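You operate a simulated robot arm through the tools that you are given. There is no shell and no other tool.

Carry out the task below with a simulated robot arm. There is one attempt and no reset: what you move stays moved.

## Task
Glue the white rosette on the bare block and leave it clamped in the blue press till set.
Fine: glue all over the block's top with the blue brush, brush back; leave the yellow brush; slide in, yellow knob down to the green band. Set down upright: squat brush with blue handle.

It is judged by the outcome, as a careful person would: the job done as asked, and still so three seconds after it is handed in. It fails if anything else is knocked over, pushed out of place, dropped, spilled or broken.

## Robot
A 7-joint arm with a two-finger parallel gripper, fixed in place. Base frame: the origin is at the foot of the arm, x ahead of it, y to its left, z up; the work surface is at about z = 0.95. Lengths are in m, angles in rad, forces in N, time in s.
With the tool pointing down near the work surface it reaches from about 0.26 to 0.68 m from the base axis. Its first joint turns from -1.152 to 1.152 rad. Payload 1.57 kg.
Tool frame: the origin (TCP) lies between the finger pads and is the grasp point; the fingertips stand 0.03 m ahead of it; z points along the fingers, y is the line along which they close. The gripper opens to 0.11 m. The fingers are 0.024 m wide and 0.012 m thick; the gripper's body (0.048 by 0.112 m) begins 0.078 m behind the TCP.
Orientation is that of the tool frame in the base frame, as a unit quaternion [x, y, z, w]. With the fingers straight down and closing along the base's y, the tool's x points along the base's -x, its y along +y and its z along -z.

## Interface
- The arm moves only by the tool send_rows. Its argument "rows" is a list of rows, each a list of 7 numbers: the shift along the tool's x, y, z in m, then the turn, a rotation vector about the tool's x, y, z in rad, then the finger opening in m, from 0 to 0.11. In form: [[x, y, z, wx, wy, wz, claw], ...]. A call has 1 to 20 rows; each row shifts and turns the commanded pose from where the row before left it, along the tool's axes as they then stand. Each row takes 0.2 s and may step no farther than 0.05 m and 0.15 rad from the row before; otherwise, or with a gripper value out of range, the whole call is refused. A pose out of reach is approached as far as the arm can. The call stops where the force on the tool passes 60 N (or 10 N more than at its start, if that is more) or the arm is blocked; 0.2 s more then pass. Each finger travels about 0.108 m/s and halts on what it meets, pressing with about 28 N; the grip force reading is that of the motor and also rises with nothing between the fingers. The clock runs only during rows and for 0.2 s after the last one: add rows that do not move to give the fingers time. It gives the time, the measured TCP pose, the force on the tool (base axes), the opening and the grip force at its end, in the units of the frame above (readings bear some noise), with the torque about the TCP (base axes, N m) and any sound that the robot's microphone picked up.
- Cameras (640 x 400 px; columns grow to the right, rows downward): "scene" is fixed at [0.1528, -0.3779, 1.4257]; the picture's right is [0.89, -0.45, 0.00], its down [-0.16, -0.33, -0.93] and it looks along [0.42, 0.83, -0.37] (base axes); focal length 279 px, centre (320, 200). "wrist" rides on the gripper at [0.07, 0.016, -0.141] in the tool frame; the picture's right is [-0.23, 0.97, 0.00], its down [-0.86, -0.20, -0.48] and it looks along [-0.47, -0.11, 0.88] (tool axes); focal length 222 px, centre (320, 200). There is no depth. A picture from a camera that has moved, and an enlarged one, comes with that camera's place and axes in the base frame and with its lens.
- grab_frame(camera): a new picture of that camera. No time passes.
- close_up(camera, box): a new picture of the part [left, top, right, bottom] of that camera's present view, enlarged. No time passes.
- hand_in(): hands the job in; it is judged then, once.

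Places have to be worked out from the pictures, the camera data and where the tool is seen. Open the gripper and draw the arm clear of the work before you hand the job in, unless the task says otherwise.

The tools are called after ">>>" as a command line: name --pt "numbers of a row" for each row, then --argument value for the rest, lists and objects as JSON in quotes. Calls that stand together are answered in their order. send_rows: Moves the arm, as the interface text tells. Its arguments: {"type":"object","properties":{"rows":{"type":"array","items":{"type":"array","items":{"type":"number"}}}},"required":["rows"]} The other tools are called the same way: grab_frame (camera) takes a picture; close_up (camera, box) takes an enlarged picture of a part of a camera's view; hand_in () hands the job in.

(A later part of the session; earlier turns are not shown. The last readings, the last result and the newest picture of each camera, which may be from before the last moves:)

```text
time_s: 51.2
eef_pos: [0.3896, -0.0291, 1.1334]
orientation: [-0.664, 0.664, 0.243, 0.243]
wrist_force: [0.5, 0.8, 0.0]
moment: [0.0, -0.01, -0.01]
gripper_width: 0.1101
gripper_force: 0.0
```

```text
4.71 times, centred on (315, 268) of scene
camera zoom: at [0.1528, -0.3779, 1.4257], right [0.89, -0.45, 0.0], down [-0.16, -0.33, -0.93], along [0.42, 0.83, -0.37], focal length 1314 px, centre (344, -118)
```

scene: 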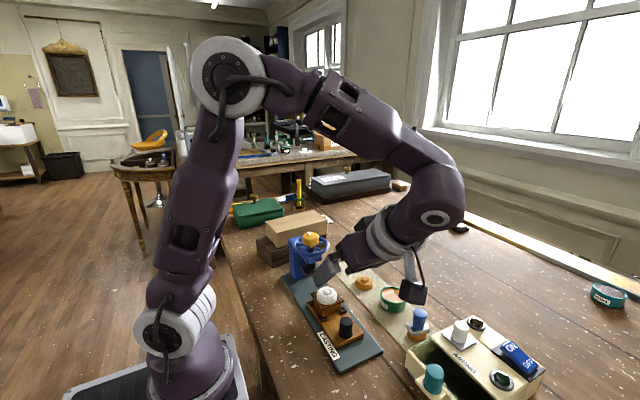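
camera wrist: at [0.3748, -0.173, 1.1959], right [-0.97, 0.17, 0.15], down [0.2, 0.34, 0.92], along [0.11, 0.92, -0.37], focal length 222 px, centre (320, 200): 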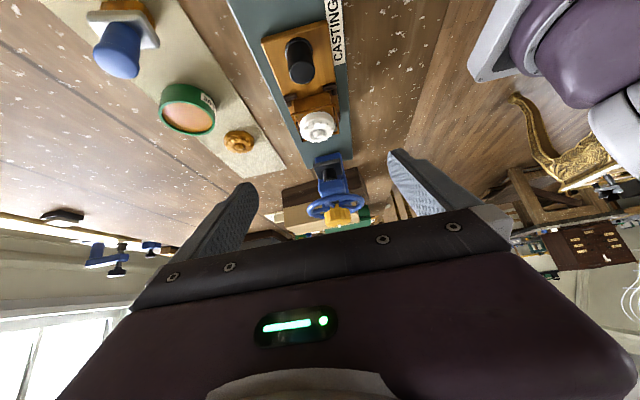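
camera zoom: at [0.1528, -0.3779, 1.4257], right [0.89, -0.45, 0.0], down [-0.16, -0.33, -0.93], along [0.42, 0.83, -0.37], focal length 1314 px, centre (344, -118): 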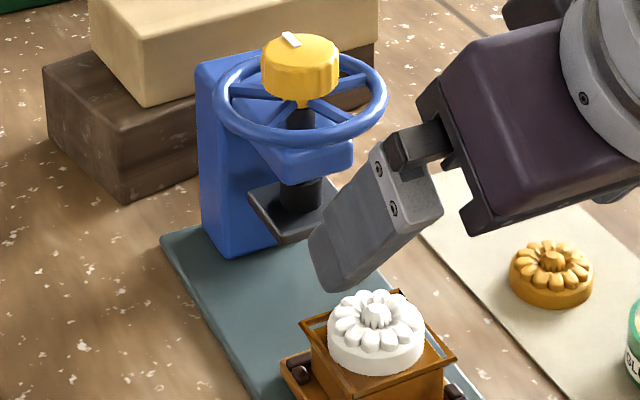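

The press has a black spindle through a blue arm; I don't see a green band yet. Zooming in on the spindle areas above and below the arm.

>>> close_up --camera "wrist" --box '[315, 155, 360, 190]'

>>> close_up --camera "wrist" --box '[310, 185, 375, 225]'

>>> close_up --camera "scene" --box '[290, 228, 330, 262]'

>>> close_up --camera "scene" --box '[285, 250, 335, 290]'

```text
11.43 times, centred on (338, 172) of wrist
camera zoom: at [0.3748, -0.173, 1.1959], right [-0.97, 0.17, 0.15], down [0.2, 0.34, 0.92], along [0.11, 0.92, -0.37], focal length 2538 px, centre (120, 514)
```

zoom: 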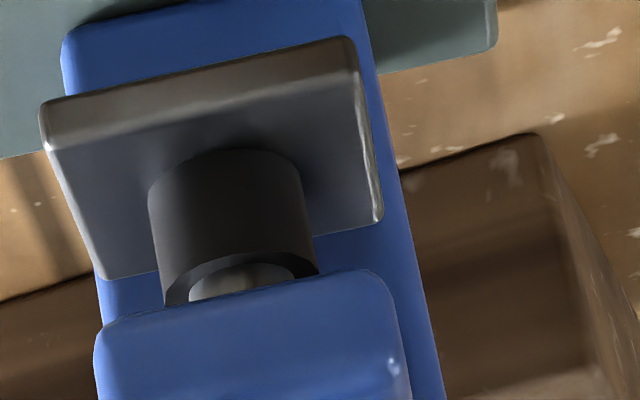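

```text
9.85 times, centred on (342, 205) of wrist
camera zoom: at [0.3748, -0.173, 1.1959], right [-0.97, 0.17, 0.15], down [0.2, 0.34, 0.92], along [0.11, 0.92, -0.37], focal length 2187 px, centre (98, 151)
```

zoom: 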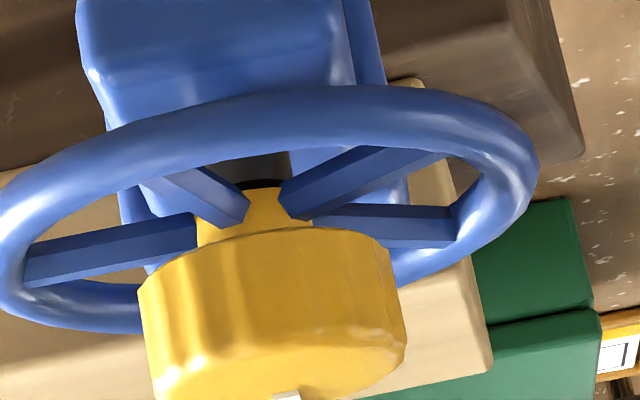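

```text
11.76 times, centred on (310, 245) of scene
camera zoom: at [0.1528, -0.3779, 1.4257], right [0.89, -0.45, 0.0], down [-0.16, -0.33, -0.93], along [0.42, 0.83, -0.37], focal length 3285 px, centre (438, -329)
```

zoom: 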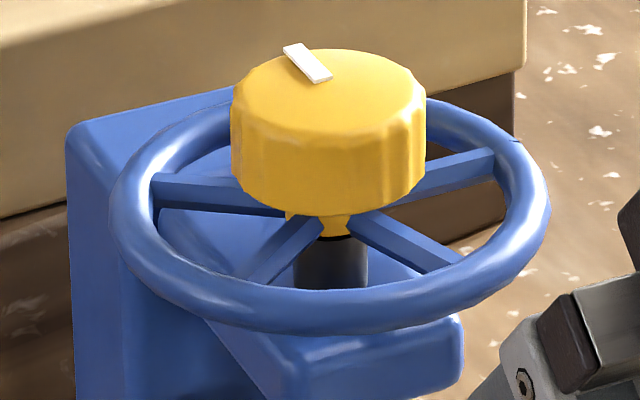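

```text
10.00 times, centred on (310, 270) of scene
camera zoom: at [0.1528, -0.3779, 1.4257], right [0.89, -0.45, 0.0], down [-0.16, -0.33, -0.93], along [0.42, 0.83, -0.37], focal length 2792 px, centre (420, -500)
```

zoom: 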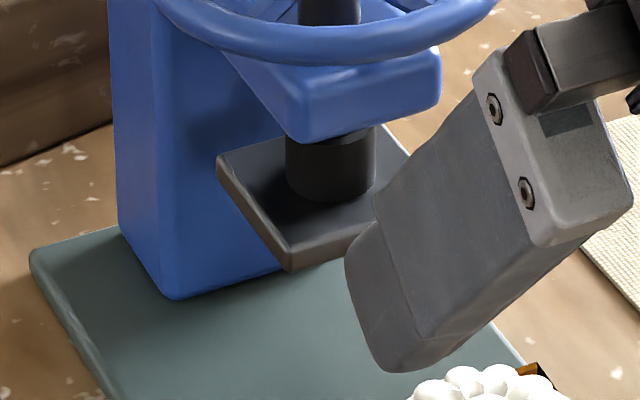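

The plate's underside computes to z≈1.018 while the rosette top should be ≈1.010. I zoom on the rosette to confirm that clearance.

>>> close_up --camera "wrist" --box '[285, 90, 355, 150]'

>>> close_up --camera "scene" --box '[300, 275, 350, 325]'

```text
6.67 times, centred on (320, 120) of wrist
camera zoom: at [0.3748, -0.173, 1.1959], right [-0.97, 0.17, 0.15], down [0.2, 0.34, 0.92], along [0.11, 0.92, -0.37], focal length 1481 px, centre (320, 733)
```

zoom: 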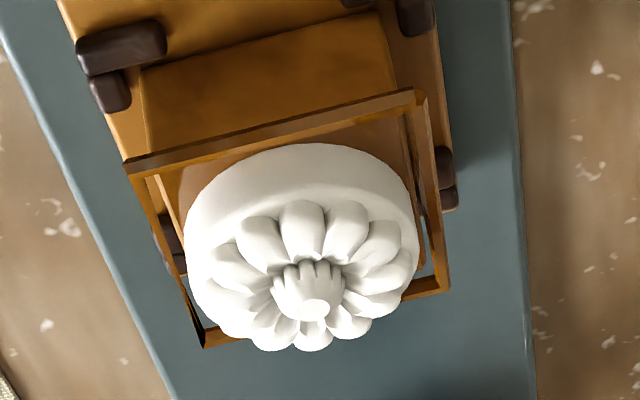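

```text
8.00 times, centred on (325, 300) of scene
camera zoom: at [0.1528, -0.3779, 1.4257], right [0.89, -0.45, 0.0], down [-0.16, -0.33, -0.93], along [0.42, 0.83, -0.37], focal length 2234 px, centre (280, -600)
```

zoom: 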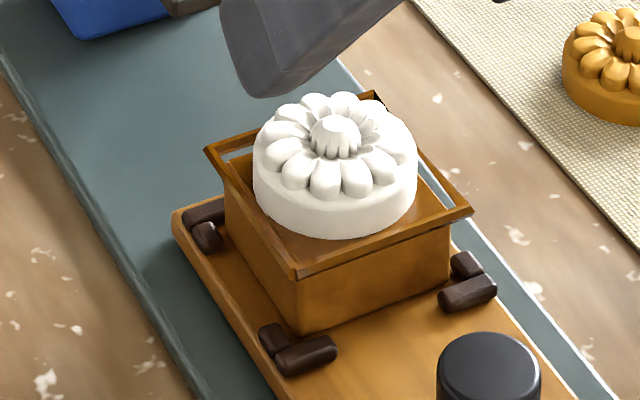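

Both cameras agree on ~4–5 mm clearance under the press plate, so the rosette will pass. I reduce the tilt to 0.3 rad (keeps the gripper body away from the wheel) and look at the carriage's black knob to grip it.

>>> send_rows --pt "0 0 0 0 0.135 0 0.09" --pt "0 0 0 0 0.135 0 0.07" --pt "0 0 0 0 0.13 0 0.06" --pt "0 0 0 0 0 0 0.06"

>>> grab_frame --camera "wrist"

>>> close_up --camera "wrist" --box '[260, 80, 380, 220]'

>>> close_up --camera "scene" --box '[300, 260, 400, 360]'

```text
time_s: 52.2
eef_pos: [0.3908, -0.0277, 1.1334]
orientation: [0.699, -0.699, -0.105, -0.105]
wrist_force: [-0.4, 0.4, -0.3]
moment: [-0.02, 0.02, 0.0]
gripper_width: 0.0599
gripper_force: 0.0
```

```text
taken
camera wrist: at [0.3747, -0.1359, 1.2479], right [-0.97, 0.22, 0.07], down [0.2, 0.68, 0.71], along [0.11, 0.7, -0.7], focal length 222 px, centre (320, 200)
```

wrist: 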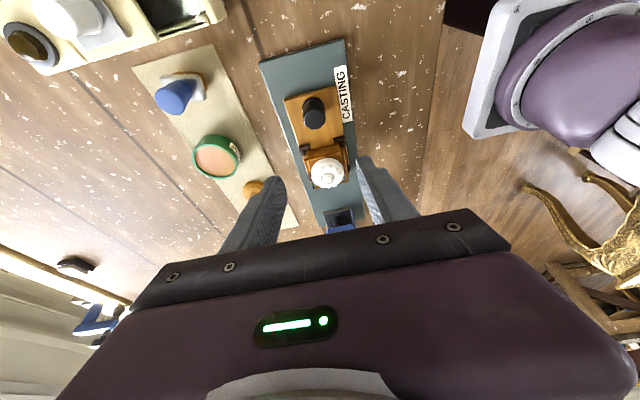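

```text
2.86 times, centred on (320, 150) of wrist
camera zoom: at [0.3747, -0.1359, 1.2479], right [-0.97, 0.22, 0.07], down [0.2, 0.68, 0.71], along [0.11, 0.7, -0.7], focal length 635 px, centre (320, 343)
```

zoom: 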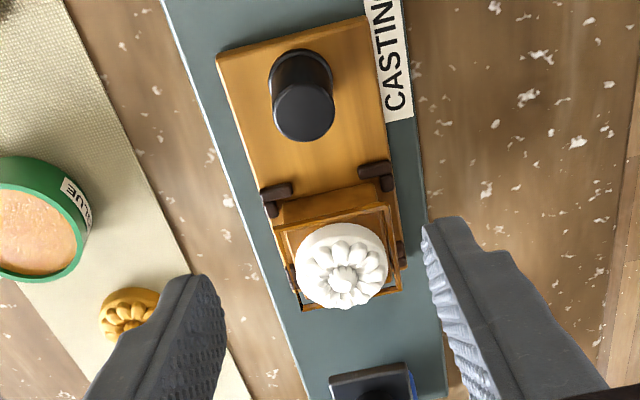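

```text
4.00 times, centred on (350, 310) of scene
camera zoom: at [0.1528, -0.3779, 1.4257], right [0.89, -0.45, 0.0], down [-0.16, -0.33, -0.93], along [0.42, 0.83, -0.37], focal length 1117 px, centre (200, -240)
```

zoom: 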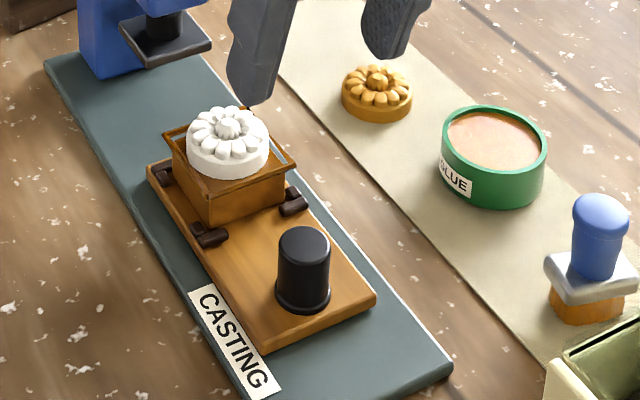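

The carriage knob's top is at about (0.390, −0.018, 1.000), 25 mm across. I approach from above with the 0.3 rad tilt, stopping just over it.

>>> send_rows --pt "0.00875 0.0002 0.03235 0 0 0 0.06" --pt "0.00875 0.0002 0.03235 0 0 0 0.06" --pt "0.00875 0.0002 0.03 0 0 0 0.06" --pt "0 0 0 0 0 0 0.06"

>>> close_up --camera "wrist" --box '[220, 80, 420, 230]'

>>> close_up --camera "scene" --box '[300, 260, 400, 360]'

```text
time_s: 53.2
eef_pos: [0.3921, -0.0232, 1.0318]
orientation: [-0.699, 0.699, 0.106, 0.106]
wrist_force: [0.0, 0.2, 0.3]
moment: [0.02, 0.04, -0.02]
gripper_width: 0.0599
gripper_force: 0.0
```

```text
2.67 times, centred on (320, 155) of wrist
camera zoom: at [0.3753, -0.1309, 1.1459], right [-0.97, 0.22, 0.07], down [0.2, 0.68, 0.71], along [0.11, 0.7, -0.7], focal length 592 px, centre (320, 320)
```

zoom: 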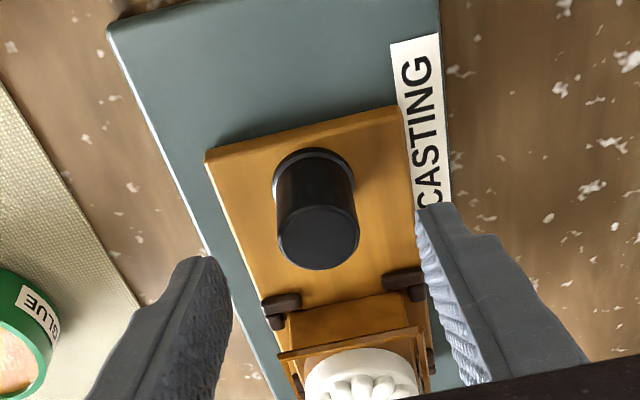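

```text
4.00 times, centred on (350, 310) of scene
camera zoom: at [0.1528, -0.3779, 1.4257], right [0.89, -0.45, 0.0], down [-0.16, -0.33, -0.93], along [0.42, 0.83, -0.37], focal length 1117 px, centre (200, -240)
```

zoom: 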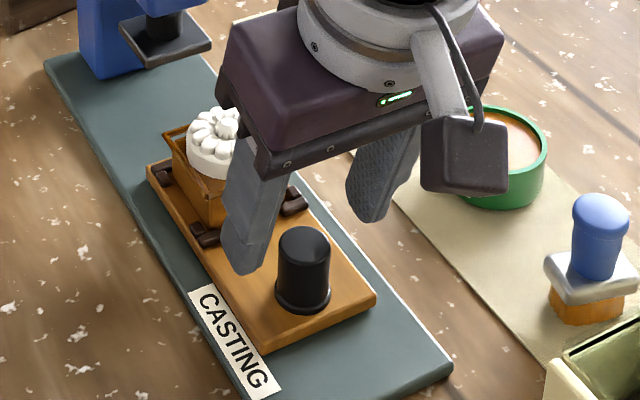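

Knob top confirmed at (0.391, −0.0195). I lower the fingers around it and close.

>>> send_rows --pt "0.0055 0.0005 0.015 0 0 0 0.06" --pt "0.0055 0 0.015 0 0 0 0.055" --pt "0 0 0 0 0 0 0.05" --pt "0 0 0 0 0 0 0.03" --pt "0 0 0 0 0 0 0.015" --pt "0 0 0 0 0 0 0.015"

>>> close_up --camera "wrist" --box '[220, 80, 420, 230]'

>>> close_up --camera "scene" --box '[290, 250, 390, 350]'

```text
time_s: 54.6
eef_pos: [0.3887, -0.0256, 1.0021]
orientation: [0.7, -0.699, -0.105, -0.105]
wrist_force: [10.5, 1.1, -7.1]
moment: [-0.1, 0.29, -0.14]
gripper_width: 0.0252
gripper_force: 36.4
```

```text
2.67 times, centred on (320, 155) of wrist
camera zoom: at [0.3742, -0.1342, 1.1159], right [-0.97, 0.22, 0.07], down [0.2, 0.68, 0.71], along [0.11, 0.7, -0.7], focal length 592 px, centre (320, 320)
```

zoom: 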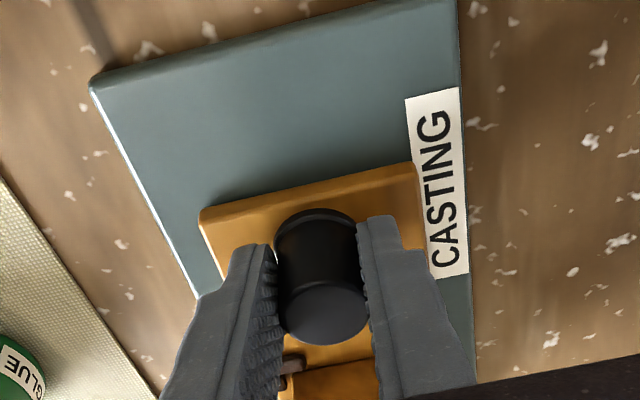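

```text
4.00 times, centred on (340, 300) of scene
camera zoom: at [0.1532, -0.3779, 1.4257], right [0.89, -0.45, 0.0], down [-0.16, -0.33, -0.93], along [0.42, 0.83, -0.37], focal length 1117 px, centre (240, -200)
```

zoom: 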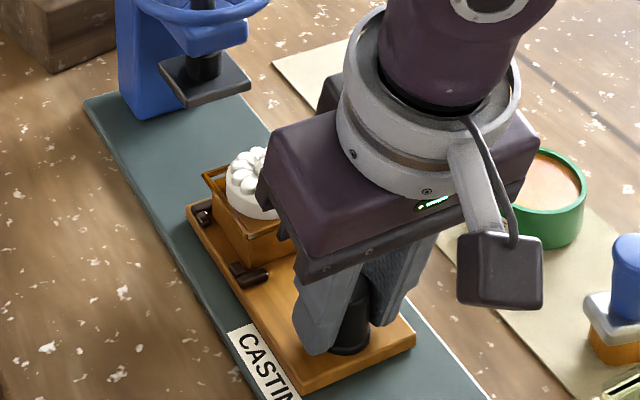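

Knob gripped (25 mm). I shift 1 mm in +x to relieve side load and slide the carriage gently +4 cm along the rail.

>>> send_rows --pt "0 -0.001 0 0 0 0 0.015" --pt "-0.00764 0 0.00236 0 0 0 0.015" --pt "-0.00764 0 0.00236 0 0 0 0.015" --pt "-0.00764 0 0.00236 0 0 0 0.015" --pt "-0.00764 0 0.00236 0 0 0 0.015" --pt "-0.00764 0 0.00236 0 0 0 0.015" --pt "0 0 0 0 0 0 0.015"

>>> grab_frame --camera "wrist"

>>> close_up --camera "scene" --box '[270, 220, 370, 320]'

```text
time_s: 56.2
eef_pos: [0.3894, 0.0136, 0.9999]
orientation: [-0.699, 0.699, 0.108, 0.104]
wrist_force: [-19.5, 0.6, -16.0]
moment: [-0.07, -0.2, 0.16]
gripper_width: 0.0254
gripper_force: 36.9
```

```text
taken
camera wrist: at [0.375, -0.0946, 1.116], right [-0.97, 0.22, 0.07], down [0.2, 0.68, 0.71], along [0.11, 0.71, -0.7], focal length 222 px, centre (320, 200)
```

wrist: 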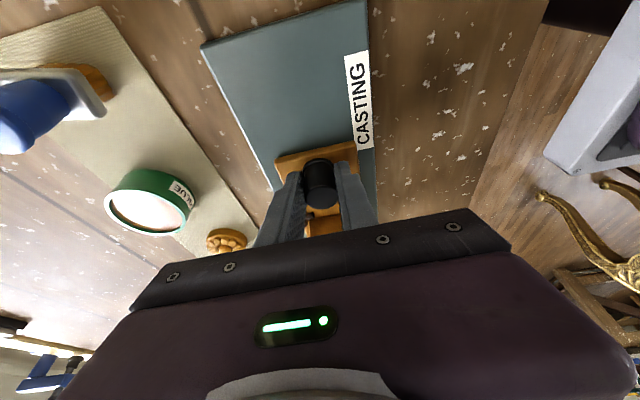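

```text
4.00 times, centred on (320, 270) of scene
camera zoom: at [0.1524, -0.3779, 1.4258], right [0.89, -0.45, 0.0], down [-0.16, -0.33, -0.93], along [0.42, 0.83, -0.37], focal length 1117 px, centre (320, -80)
```

zoom: 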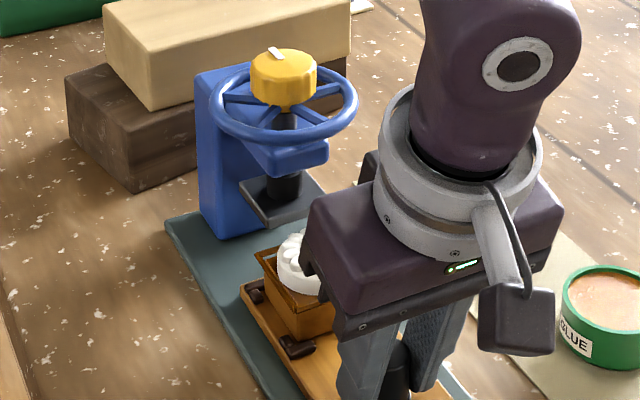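

Sliding fine; some side load built up (−19 N in x), so I relieve it slightly and continue 2 cm more.

>>> send_rows --pt "0 0.0006 0.0004 0 0 0 0.015" --pt "-0.00478 0 0.00148 0 0 0 0.015" --pt "-0.00478 0 0.00148 0 0 0 0.015" --pt "-0.00478 0 0.00148 0 0 0 0.015" --pt "-0.00478 0 0.00148 0 0 0 0.015" --pt "0 0 0 0 0 0 0.015"

>>> close_up --camera "scene" --box '[280, 230, 350, 310]'

>>> grab_frame --camera "scene"

```text
time_s: 57.6
eef_pos: [0.3897, 0.0331, 1.0035]
orientation: [0.699, -0.699, -0.106, -0.105]
wrist_force: [-12.2, 0.0, -36.2]
moment: [-0.47, -0.27, 0.01]
gripper_width: 0.025
gripper_force: 36.3
```

```text
5.00 times, centred on (315, 270) of scene
camera zoom: at [0.153, -0.3778, 1.4257], right [0.89, -0.45, 0.0], down [-0.16, -0.33, -0.93], along [0.42, 0.83, -0.37], focal length 1396 px, centre (345, -150)
```

zoom: 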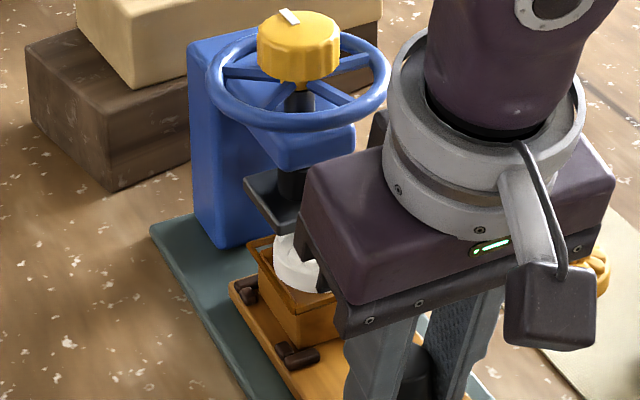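

```text
taken
```

scene: 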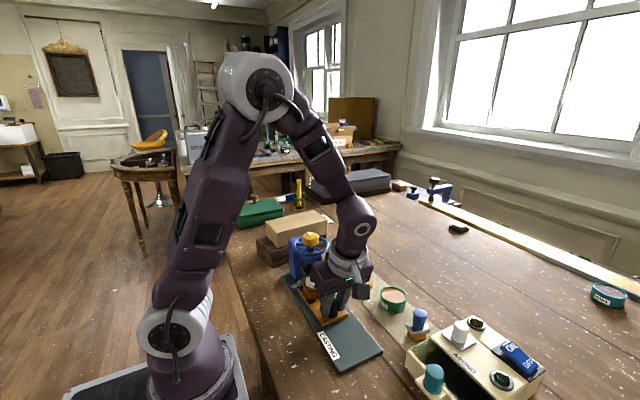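

The y-force is zero but the tool is pulling upward (−36 N), so I lower 1.2 mm to unload before continuing.

>>> send_rows --pt "0.00035 0.0003 0.00115 0 0 0 0.015" --pt "0 0 0 0 0 0 0.015"

>>> close_up --camera "wrist" --box '[260, 120, 400, 230]'

```text
time_s: 58.2
eef_pos: [0.3896, 0.0343, 1.0033]
orientation: [0.7, -0.699, -0.104, -0.107]
wrist_force: [-11.3, 0.8, 36.9]
moment: [0.32, 0.87, 0.11]
gripper_width: 0.0252
gripper_force: 37.1
```

```text
3.64 times, centred on (330, 175) of wrist
camera zoom: at [0.374, -0.0738, 1.1173], right [-0.97, 0.22, 0.06], down [0.2, 0.68, 0.71], along [0.11, 0.71, -0.7], focal length 808 px, centre (284, 291)
```

zoom: 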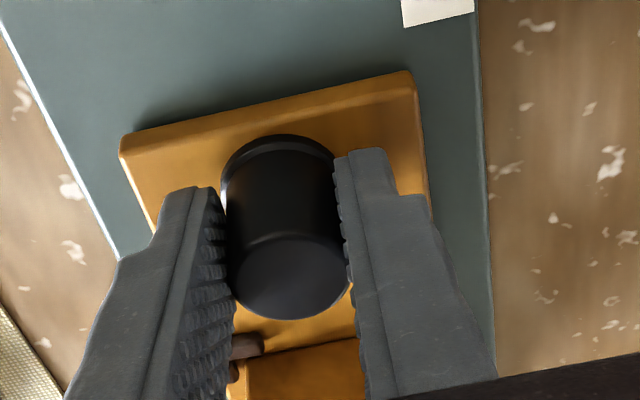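

The grip is very stiff vertically (now +37 N), so I split the difference and continue sliding in 4 mm steps.

>>> send_rows --pt "-0.0002 0.0003 -0.00055 0 0 0 0.015" --pt "-0.00382 0 0.00118 0 0 0 0.015" --pt "-0.00382 0 0.00118 0 0 0 0.015" --pt "0 0 0 0 0 0 0.015"

>>> close_up --camera "scene" --box '[280, 230, 350, 310]'

```text
time_s: 59.2
eef_pos: [0.3899, 0.0418, 1.0018]
orientation: [-0.699, 0.7, 0.104, 0.107]
wrist_force: [1.1, -0.9, 35.4]
moment: [0.23, 0.54, -0.05]
gripper_width: 0.0252
gripper_force: 36.8
```

```text
5.00 times, centred on (315, 270) of scene
camera zoom: at [0.1524, -0.378, 1.4258], right [0.89, -0.45, 0.0], down [-0.16, -0.33, -0.93], along [0.42, 0.83, -0.37], focal length 1396 px, centre (345, -150)
```

zoom: 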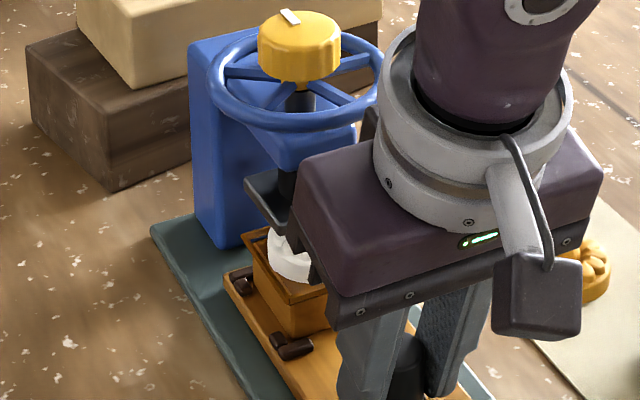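

No y-resistance yet; block centre ≈0.130. I ease up slightly in z and slide two more small steps.

>>> send_rows --pt "-0.0001 0 -0.0003 0 0 0 0.015" --pt "-0.00334 0 0.00103 0 0 0 0.015" --pt "-0.00334 0 0.00103 0 0 0 0.015" --pt "0 0 0 0 0 0 0.015"

>>> close_up --camera "scene" --box '[280, 230, 350, 310]'

```text
time_s: 60.2
eef_pos: [0.3894, 0.048, 1.0009]
orientation: [-0.699, 0.699, 0.105, 0.107]
wrist_force: [15.3, 0.1, -14.6]
moment: [-0.45, 0.2, -0.17]
gripper_width: 0.025
gripper_force: 37.0
```

```text
5.00 times, centred on (315, 270) of scene
camera zoom: at [0.1535, -0.3779, 1.4257], right [0.89, -0.45, 0.0], down [-0.16, -0.33, -0.93], along [0.42, 0.83, -0.37], focal length 1396 px, centre (345, -150)
```

zoom: 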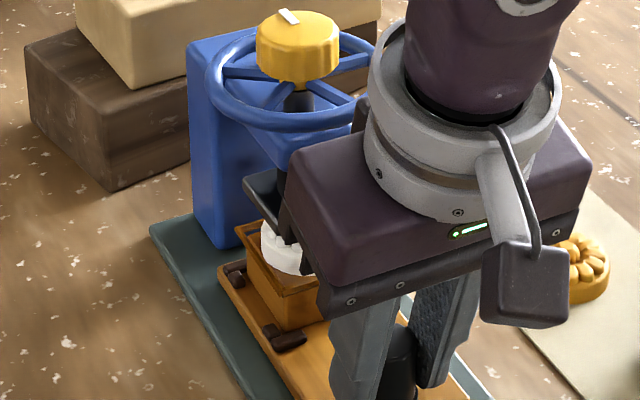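

The picture suggests the block is about 4 mm short of the plate centre. I slide 4 mm further and check for a stop.

>>> send_rows --pt "0 -0.0004 0.0002 0 0 0 0.015" --pt "-0.0019 0 0.0006 0 0 0 0.015" --pt "-0.0019 0 0.0006 0 0 0 0.015" --pt "0 0 0 0 0 0 0.015"

>>> close_up --camera "scene" --box '[285, 245, 335, 300]'

```text
time_s: 61.2
eef_pos: [0.3901, 0.0512, 1.0015]
orientation: [0.7, -0.699, -0.106, -0.105]
wrist_force: [12.4, 0.0, -36.3]
moment: [-0.33, -0.76, -0.08]
gripper_width: 0.0249
gripper_force: 37.0
```

```text
7.27 times, centred on (310, 272) of scene
camera zoom: at [0.1537, -0.3778, 1.4257], right [0.89, -0.45, 0.0], down [-0.17, -0.33, -0.93], along [0.42, 0.83, -0.37], focal length 2031 px, centre (393, -327)
```

zoom: 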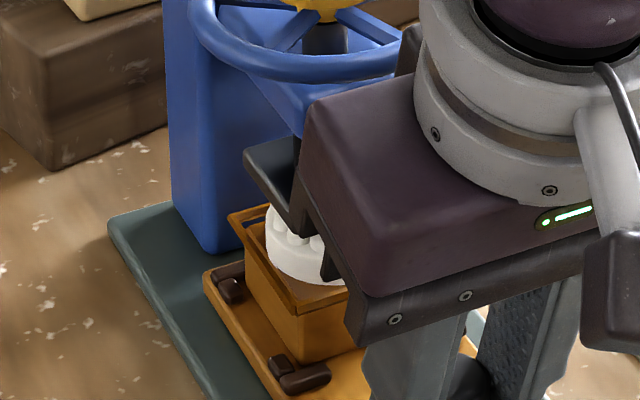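

Block centre should now be ≈0.140. I release the knob, back off up and away, and look at the alignment under the press.

>>> send_rows --pt "0 0 0 0 0 0 0.03" --pt "0 0 0 0 0 0 0.05" --pt "0 0 0 0 0 0 0.06" --pt "0 0 -0.03 0 0 0 0.06" --pt "0 0 -0.04 0 0 0 0.06" --pt "0.03 0 -0.03 0 0 0 0.06" --pt "0.04 0 -0.02 0 0 0 0.08" --pt "0.04 0 0 0 0 0 0.11" --pt "0 0 0 0 0 0 0.11"

>>> close_up --camera "scene" --box '[280, 235, 340, 310]'

>>> grab_frame --camera "wrist"

```text
time_s: 63.2
eef_pos: [0.3895, -0.0855, 1.0841]
orientation: [0.699, -0.699, -0.106, -0.106]
wrist_force: [0.1, -0.4, 0.2]
moment: [0.02, 0.02, 0.01]
gripper_width: 0.1098
gripper_force: 0.0
```

```text
5.33 times, centred on (310, 272) of scene
camera zoom: at [0.1528, -0.3779, 1.4257], right [0.89, -0.45, 0.0], down [-0.16, -0.33, -0.93], along [0.42, 0.83, -0.37], focal length 1489 px, centre (373, -187)
```

zoom: 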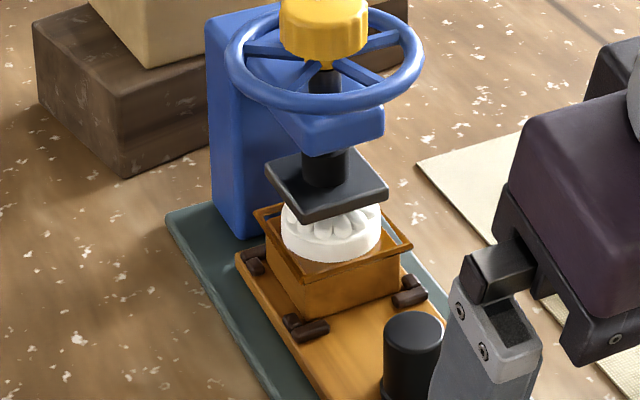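

```text
taken
camera wrist: at [0.3738, -0.1929, 1.1995], right [-0.97, 0.22, 0.07], down [0.2, 0.68, 0.71], along [0.11, 0.7, -0.7], focal length 222 px, centre (320, 200)
```

wrist: 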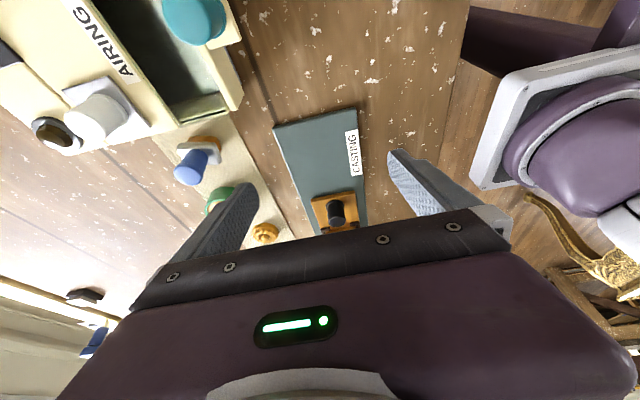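

The rosette and block now sit under the press plate with a gap. I straighten the tool, rise and move above the press to locate the yellow knob's axis accurately from overhead.

>>> send_rows --pt "0 0 0 0 0.15 0 0.11" --pt "0 0 0 0 0.15 0 0.11" --pt "0 0 -0.045 0 0 0 0.11" --pt "0 0 -0.045 0 0 0 0.11" --pt "0 0 -0.045 0 0 0 0.11" --pt "-0.045 0 0 0 0 0 0.11" --pt "-0.045 0 0 0 0 0 0.11" --pt "-0.045 0 0 0 0 0 0.11" --pt "-0.045 0 0 0 0 0 0.11" --pt "-0.045 0 0 0 0 0 0.11" --pt "0 0 0 0 0 0 0.11" --pt "0 0 0 0 0 0 0.11"

>>> grab_frame --camera "wrist"

>>> close_up --camera "wrist" --box '[240, 60, 420, 220]'

```text
time_s: 65.8
eef_pos: [0.3904, 0.1351, 1.2177]
orientation: [0.707, -0.707, 0.0, 0.0]
wrist_force: [0.7, 0.1, -0.5]
moment: [0.03, 0.0, -0.01]
gripper_width: 0.11
gripper_force: 0.0
```

```text
taken
camera wrist: at [0.3752, 0.0662, 1.3593], right [-0.97, 0.23, 0.0], down [0.2, 0.85, 0.48], along [0.11, 0.47, -0.88], focal length 222 px, centre (320, 200)
```

wrist: 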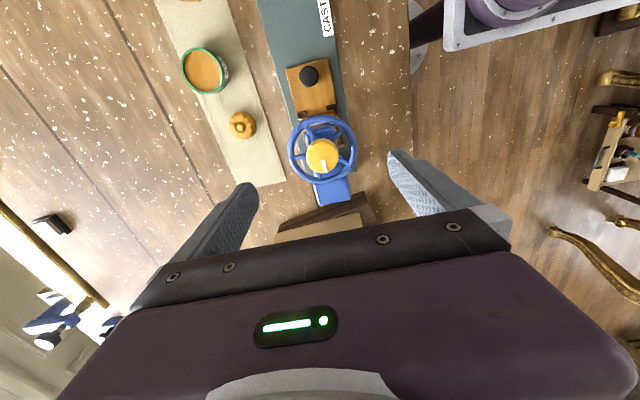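

```text
2.50 times, centred on (330, 140) of wrist
camera zoom: at [0.3752, 0.0662, 1.3593], right [-0.97, 0.23, 0.0], down [0.2, 0.85, 0.48], along [0.11, 0.47, -0.88], focal length 555 px, centre (295, 350)
```

zoom: 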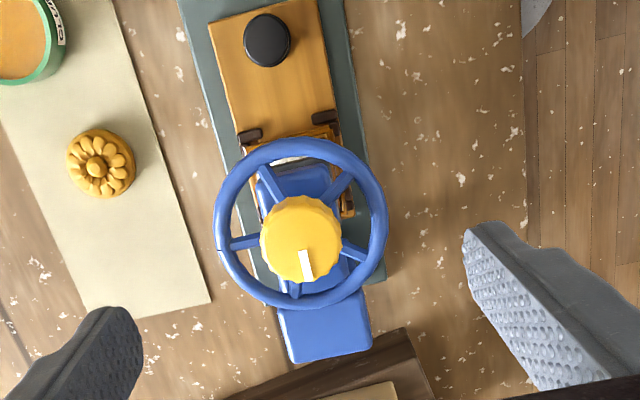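

The knob axis is at (0.3907, 0.145), and the block centre ≈0.142. I'll give the carriage a gentle final push with closed fingers from behind its black knob to centre it (or find its stop).

>>> send_rows --pt "0.0383 0 0 0 0 0 0.06" --pt "0.0383 0 0 0 0 0 0.02" --pt "0.0384 0 0 0 0 0 0" --pt "0 0 0.045 0 0 0 0" --pt "0 0 0.045 0 0 0 0" --pt "0 0 0.045 0 0 0 0" --pt "0 0 0.045 0 0 0 0" --pt "0 0 0.025 0 0 0 0" --pt "0 0 0 0 0 0 0"

>>> close_up --camera "wrist" --box '[240, 80, 420, 230]'

>>> close_up --camera "scene" --box '[290, 240, 370, 340]'

```text
time_s: 67.8
eef_pos: [0.3901, 0.0219, 1.0164]
orientation: [0.707, -0.707, 0.001, 0.0]
wrist_force: [0.5, -0.3, -0.1]
moment: [0.01, 0.03, -0.03]
gripper_width: 0.0
gripper_force: 20.7
```

```text
2.67 times, centred on (330, 155) of wrist
camera zoom: at [0.3737, -0.0463, 1.157], right [-0.97, 0.23, 0.0], down [0.2, 0.86, 0.48], along [0.11, 0.47, -0.88], focal length 592 px, centre (293, 320)
```

zoom: 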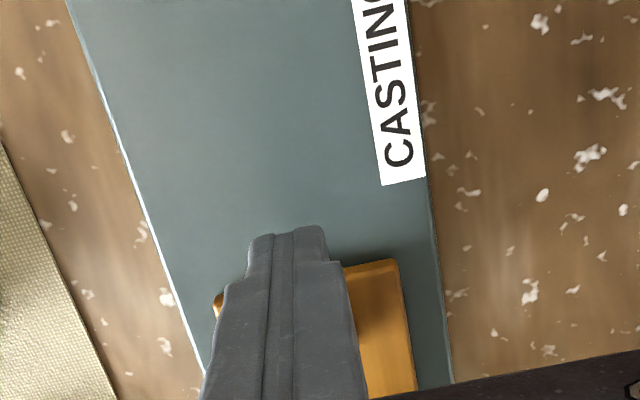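

```text
4.00 times, centred on (330, 290) of scene
camera zoom: at [0.1528, -0.3779, 1.4257], right [0.89, -0.45, 0.0], down [-0.16, -0.33, -0.93], along [0.42, 0.83, -0.37], focal length 1117 px, centre (280, -160)
```

zoom: 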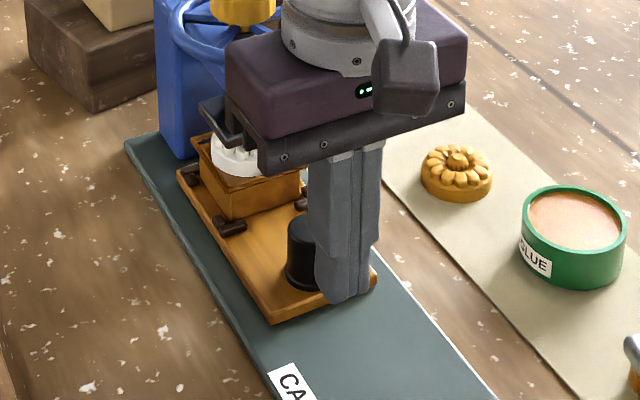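

Fingers are behind the black knob. I lower 8 mm and push slowly in +y, watching the y force.

>>> send_rows --pt "0 0 0.008 0 0 0 0" --pt "-0.005 0 0 0 0 0 0" --pt "-0.005 0 0 0 0 0 0" --pt "0 0 0 0 0 0 0"

>>> send_rows --pt "-0.002 0 0 0 0 0 0" --pt "-0.002 0 0 0 0 0 0" --pt "0 0 0 0 0 0 0"

>>> close_up --camera "scene" --box '[290, 240, 370, 340]'

```text
time_s: 68.8
eef_pos: [0.3892, 0.0327, 1.0071]
orientation: [-0.707, 0.707, 0.001, 0.0]
wrist_force: [-0.1, 0.2, 0.4]
moment: [0.0, -0.02, -0.01]
gripper_width: 0.0001
gripper_force: 21.8
```

```text
time_s: 69.6
eef_pos: [0.3885, 0.0375, 1.0064]
orientation: [0.707, -0.707, 0.001, 0.0]
wrist_force: [0.5, -0.2, 0.3]
moment: [-0.01, -0.01, 0.01]
gripper_width: 0.0001
gripper_force: 21.3
```

```text
4.00 times, centred on (330, 290) of scene
camera zoom: at [0.1528, -0.3779, 1.4257], right [0.89, -0.45, 0.0], down [-0.16, -0.33, -0.93], along [0.42, 0.83, -0.37], focal length 1117 px, centre (280, -160)
```

zoom: 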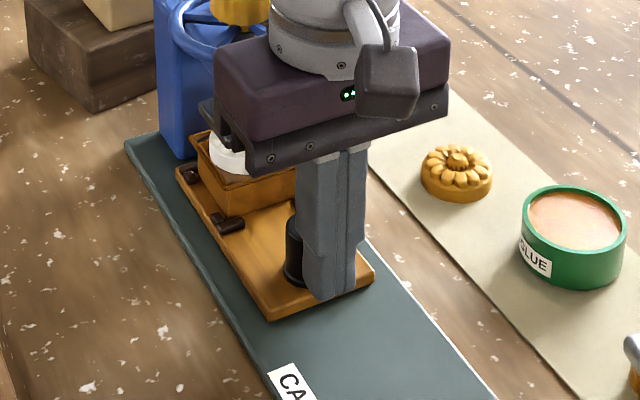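

The carriage moved about 2–3 mm, putting the block near 0.1445. One more 1.5 mm nudge to test for a stop.

>>> send_rows --pt "-0.0015 0 0 0 0 0 0" --pt "0 0 0 0 0 0 0"

>>> close_up --camera "scene" --box '[285, 250, 335, 300]'

```text
time_s: 70.2
eef_pos: [0.3891, 0.0369, 1.0056]
orientation: [-0.707, 0.707, -0.001, 0.0]
wrist_force: [0.7, 0.2, 0.5]
moment: [0.01, -0.01, 0.0]
gripper_width: 0.0001
gripper_force: 21.2
```

```text
8.00 times, centred on (310, 275) of scene
camera zoom: at [0.1528, -0.3779, 1.4257], right [0.89, -0.45, 0.0], down [-0.16, -0.33, -0.93], along [0.42, 0.83, -0.37], focal length 2234 px, centre (400, -400)
```

zoom: 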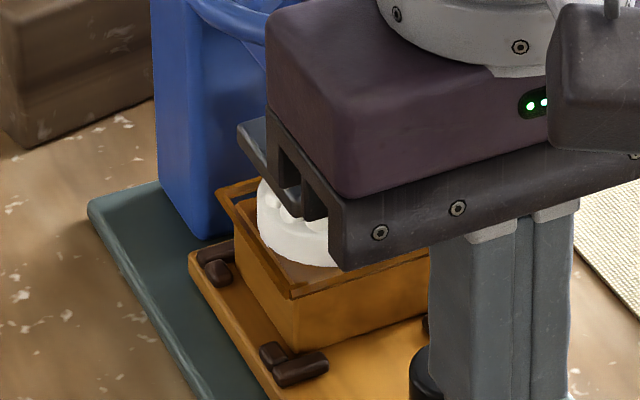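

I back off, lift clear, and view the press and rosette unobstructed.

>>> send_rows --pt "0.01 0 0 0 0 0 0" --pt "0.01 0 -0.02 0 0 0 0" --pt "0 0 -0.045 0 0 0 0.02" --pt "0 0 -0.045 0 0 0 0.06" --pt "0 0 -0.045 0 0 0 0.08" --pt "0 0 -0.045 0 0 0 0.08" --pt "0 0 0 0 0 0 0.08"

>>> close_up --camera "scene" --box '[285, 245, 335, 300]'

>>> close_up --camera "wrist" --box '[260, 80, 400, 230]'

```text
time_s: 71.8
eef_pos: [0.3899, 0.018, 1.2055]
orientation: [-0.707, 0.708, 0.0, 0.0]
wrist_force: [-0.7, 0.4, 0.8]
moment: [-0.01, -0.01, 0.0]
gripper_width: 0.0801
gripper_force: 0.1
```

```text
7.27 times, centred on (310, 272) of scene
camera zoom: at [0.1528, -0.3779, 1.4257], right [0.89, -0.45, 0.0], down [-0.16, -0.33, -0.93], along [0.42, 0.83, -0.37], focal length 2031 px, centre (393, -327)
```

zoom: 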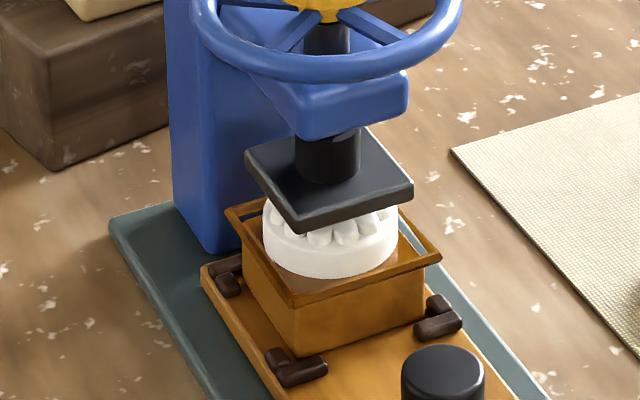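

```text
2.67 times, centred on (330, 155) of wrist
camera zoom: at [0.3731, -0.051, 1.3465], right [-0.97, 0.23, 0.0], down [0.2, 0.86, 0.48], along [0.11, 0.47, -0.88], focal length 592 px, centre (293, 320)
```

zoom: 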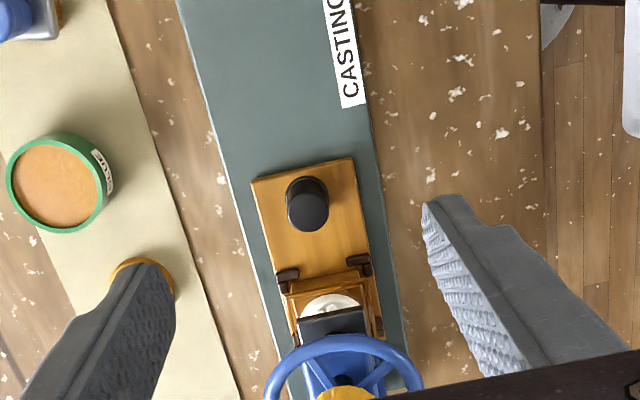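

The rosette is well centred beneath the plate with a small gap. Now I move over the yellow knob and descend to just above it.

>>> send_rows --pt "-0.042 -0.0005 0 0 0 0 0.08" --pt "-0.042 -0.0005 0 0 0 0 0.07" --pt "-0.042 -0.0005 0 0 0 0 0.065" --pt "0 0 0.03 0 0 0 0.065" --pt "0 0 0.02 0 0 0 0.065" --pt "0 0 0 0 0 0 0.065"

>>> close_up --camera "wrist" --box '[240, 90, 400, 230]'

>>> close_up --camera "scene" --box '[270, 200, 370, 300]'

```text
time_s: 73.2
eef_pos: [0.391, 0.1467, 1.1571]
orientation: [0.708, -0.707, 0.0, 0.0]
wrist_force: [0.6, 0.0, -0.2]
moment: [-0.02, 0.0, 0.02]
gripper_width: 0.065
gripper_force: 0.1
```

```text
2.86 times, centred on (320, 160) of wrist
camera zoom: at [0.3755, 0.0763, 1.2978], right [-0.97, 0.23, 0.0], down [0.2, 0.86, 0.48], along [0.11, 0.47, -0.88], focal length 635 px, centre (320, 314)
```

zoom: 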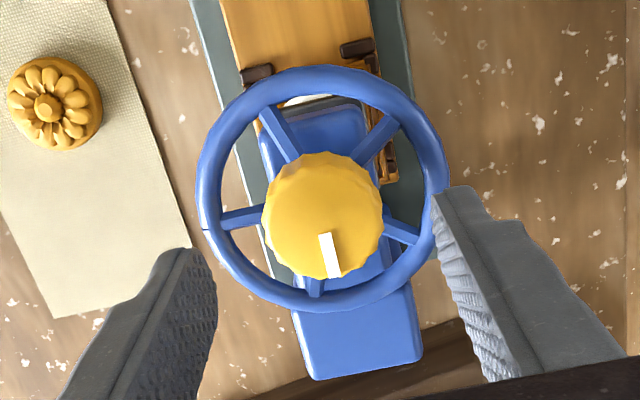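

```text
4.00 times, centred on (320, 250) of scene
camera zoom: at [0.1528, -0.3779, 1.4257], right [0.89, -0.45, 0.0], down [-0.16, -0.33, -0.93], along [0.42, 0.83, -0.37], focal length 1117 px, centre (320, 0)
```

zoom: 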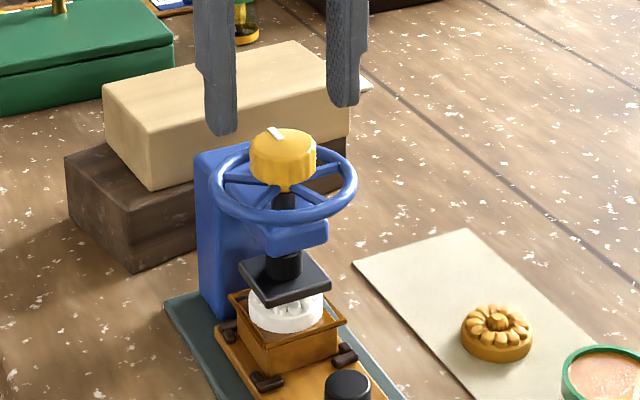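

Knob top: centre (0.3909, 0.1448), ~38–40 mm wide. I centre and lower so the fingertips straddle the knob but stay above the wheel rim.

>>> send_rows --pt "0.0015 0.0006 0.015 0 0 0 0.058" --pt "0 0 0.015 0 0 0 0.058" --pt "0 0 0.007 0 0 0 0.058" --pt "0 0 0 0 0 0 0.058"

>>> close_up --camera "wrist" --box '[240, 90, 400, 230]'

>>> close_up --camera "scene" --box '[280, 215, 340, 280]'

```text
time_s: 74.2
eef_pos: [0.3905, 0.1414, 1.1185]
orientation: [-0.707, 0.708, 0.0, 0.0]
wrist_force: [0.6, 0.3, 0.1]
moment: [-0.01, 0.0, -0.01]
gripper_width: 0.0584
gripper_force: 0.0
```

```text
2.86 times, centred on (320, 160) of wrist
camera zoom: at [0.3746, 0.0723, 1.2598], right [-0.97, 0.23, 0.0], down [0.2, 0.85, 0.48], along [0.11, 0.47, -0.88], focal length 635 px, centre (320, 314)
```

zoom: 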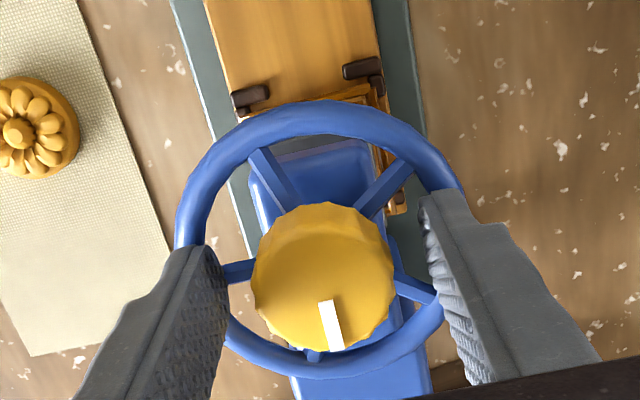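

```text
6.15 times, centred on (310, 248) of scene
camera zoom: at [0.1528, -0.3779, 1.4257], right [0.89, -0.45, 0.0], down [-0.16, -0.33, -0.93], along [0.42, 0.83, -0.37], focal length 1718 px, centre (382, -92)
```

zoom: 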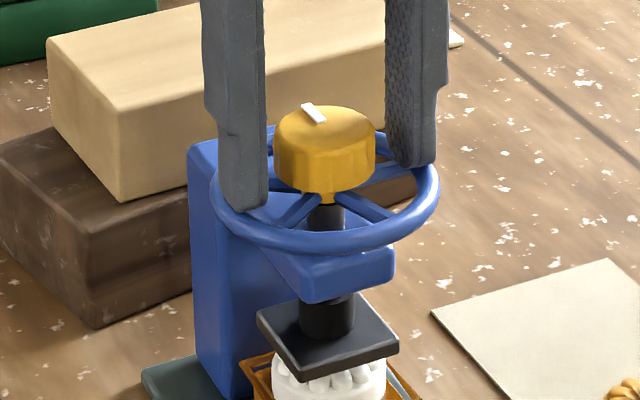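

The TCP is 2.4 mm short in y. I correct, then close on the knob.

>>> send_rows --pt "-0.0024 0 0 0 0 0 0.058" --pt "0 0 0 0 0 0 0.05" --pt "0 0 0 0 0 0 0.03" --pt "0 0 0 0 0 0 0.03" --pt "0 0 0 0 0 0 0.03"

>>> close_up --camera "wrist" --box '[240, 90, 400, 230]'

>>> close_up --camera "scene" --box '[280, 215, 340, 280]'

```text
time_s: 75.4
eef_pos: [0.3901, 0.1446, 1.1186]
orientation: [-0.707, 0.707, 0.001, -0.001]
wrist_force: [-9.0, 0.3, 0.4]
moment: [-0.05, 0.16, -0.03]
gripper_width: 0.037
gripper_force: 43.2
```

```text
2.86 times, centred on (320, 160) of wrist
camera zoom: at [0.3746, 0.0753, 1.2599], right [-0.97, 0.23, 0.0], down [0.2, 0.86, 0.48], along [0.11, 0.47, -0.88], focal length 635 px, centre (320, 314)
```

zoom: 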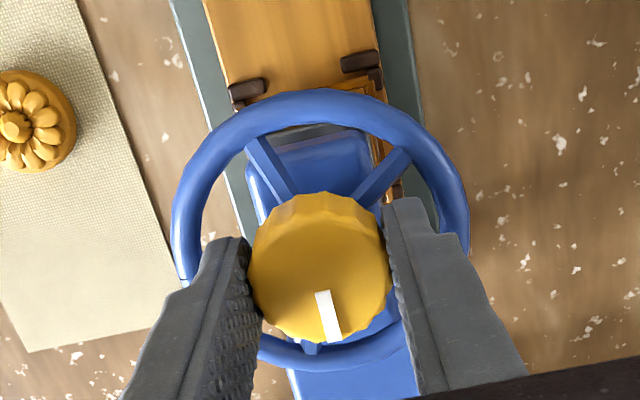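

```text
6.15 times, centred on (310, 248) of scene
camera zoom: at [0.1525, -0.3779, 1.4258], right [0.89, -0.45, 0.0], down [-0.16, -0.33, -0.93], along [0.42, 0.83, -0.37], focal length 1718 px, centre (382, -92)
```

zoom: 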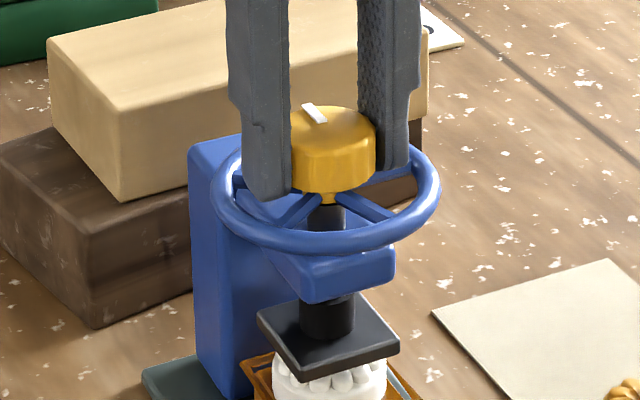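

Knob gripped. I relieve the side load and turn clockwise (from above) by 0.3 rad as a test, watching moment and height.

>>> send_rows --pt "0 0.0005 0 0 0 0 0.03" --pt "0 0 0 0 0 0.075 0.03" --pt "0 0 0 0 0 0.075 0.03" --pt "0 0 0 0 0 0.075 0.03" --pt "0 0 0 0 0 0.075 0.03" --pt "0 0 0 0 0 0 0.03"

>>> close_up --camera "wrist" --box '[240, 90, 400, 230]'

>>> close_up --camera "scene" --box '[280, 215, 340, 280]'

```text
time_s: 76.8
eef_pos: [0.3901, 0.1443, 1.1184]
orientation: [-0.592, 0.806, 0.0, 0.0]
wrist_force: [-6.6, 17.2, -24.1]
moment: [0.55, -0.01, 0.06]
gripper_width: 0.037
gripper_force: 43.3
```

```text
2.86 times, centred on (320, 160) of wrist
camera zoom: at [0.3546, 0.0831, 1.2601], right [-0.86, 0.51, 0.0], down [0.44, 0.76, 0.48], along [0.24, 0.41, -0.88], focal length 635 px, centre (320, 314)
```

zoom: 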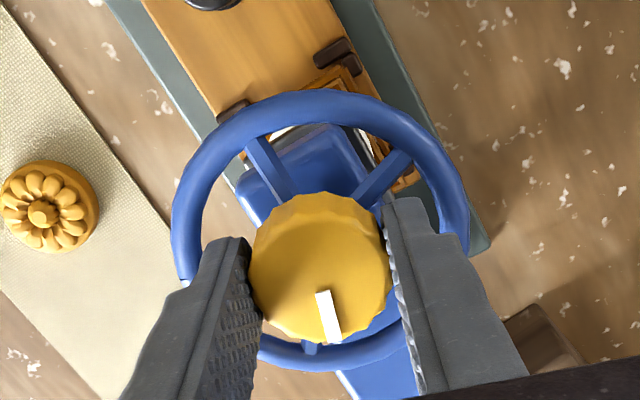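

```text
6.15 times, centred on (310, 248) of scene
camera zoom: at [0.1529, -0.3772, 1.4259], right [0.89, -0.45, 0.0], down [-0.16, -0.33, -0.93], along [0.42, 0.83, -0.37], focal length 1718 px, centre (382, -92)
```

zoom: 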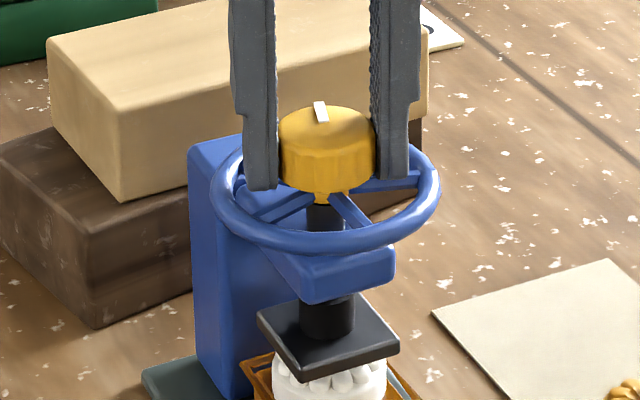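

Clockwise works: the knob turned with the fingers, and −24 N in z shows it descending. I keep turning while following it downward in small amounts.

>>> send_rows --pt "-0.0003 0.0001 0.0004 0 0 0 0.03" --pt "0 0 0.0001 0 0 0.08 0.03" --pt "0 0 0.0001 0 0 0.08 0.03" --pt "0 0 0.0001 0 0 0.08 0.03" --pt "0 0 0.0001 0 0 0.08 0.03" --pt "0 0 0 0 0 0 0.03"

>>> close_up --camera "scene" --box '[280, 215, 340, 280]'

```text
time_s: 78.2
eef_pos: [0.3898, 0.1442, 1.1171]
orientation: [-0.457, 0.89, 0.0, -0.001]
wrist_force: [-22.3, 17.8, -2.8]
moment: [0.07, 0.4, 0.01]
gripper_width: 0.037
gripper_force: 43.2
```

```text
6.15 times, centred on (310, 248) of scene
camera zoom: at [0.1522, -0.3773, 1.426], right [0.89, -0.45, 0.0], down [-0.16, -0.33, -0.93], along [0.42, 0.83, -0.37], focal length 1718 px, centre (382, -92)
```

zoom: 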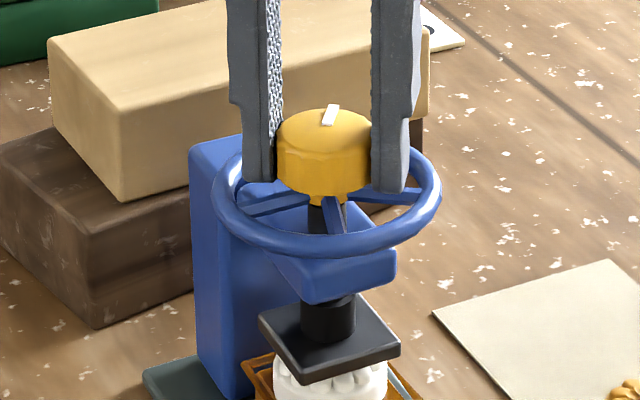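

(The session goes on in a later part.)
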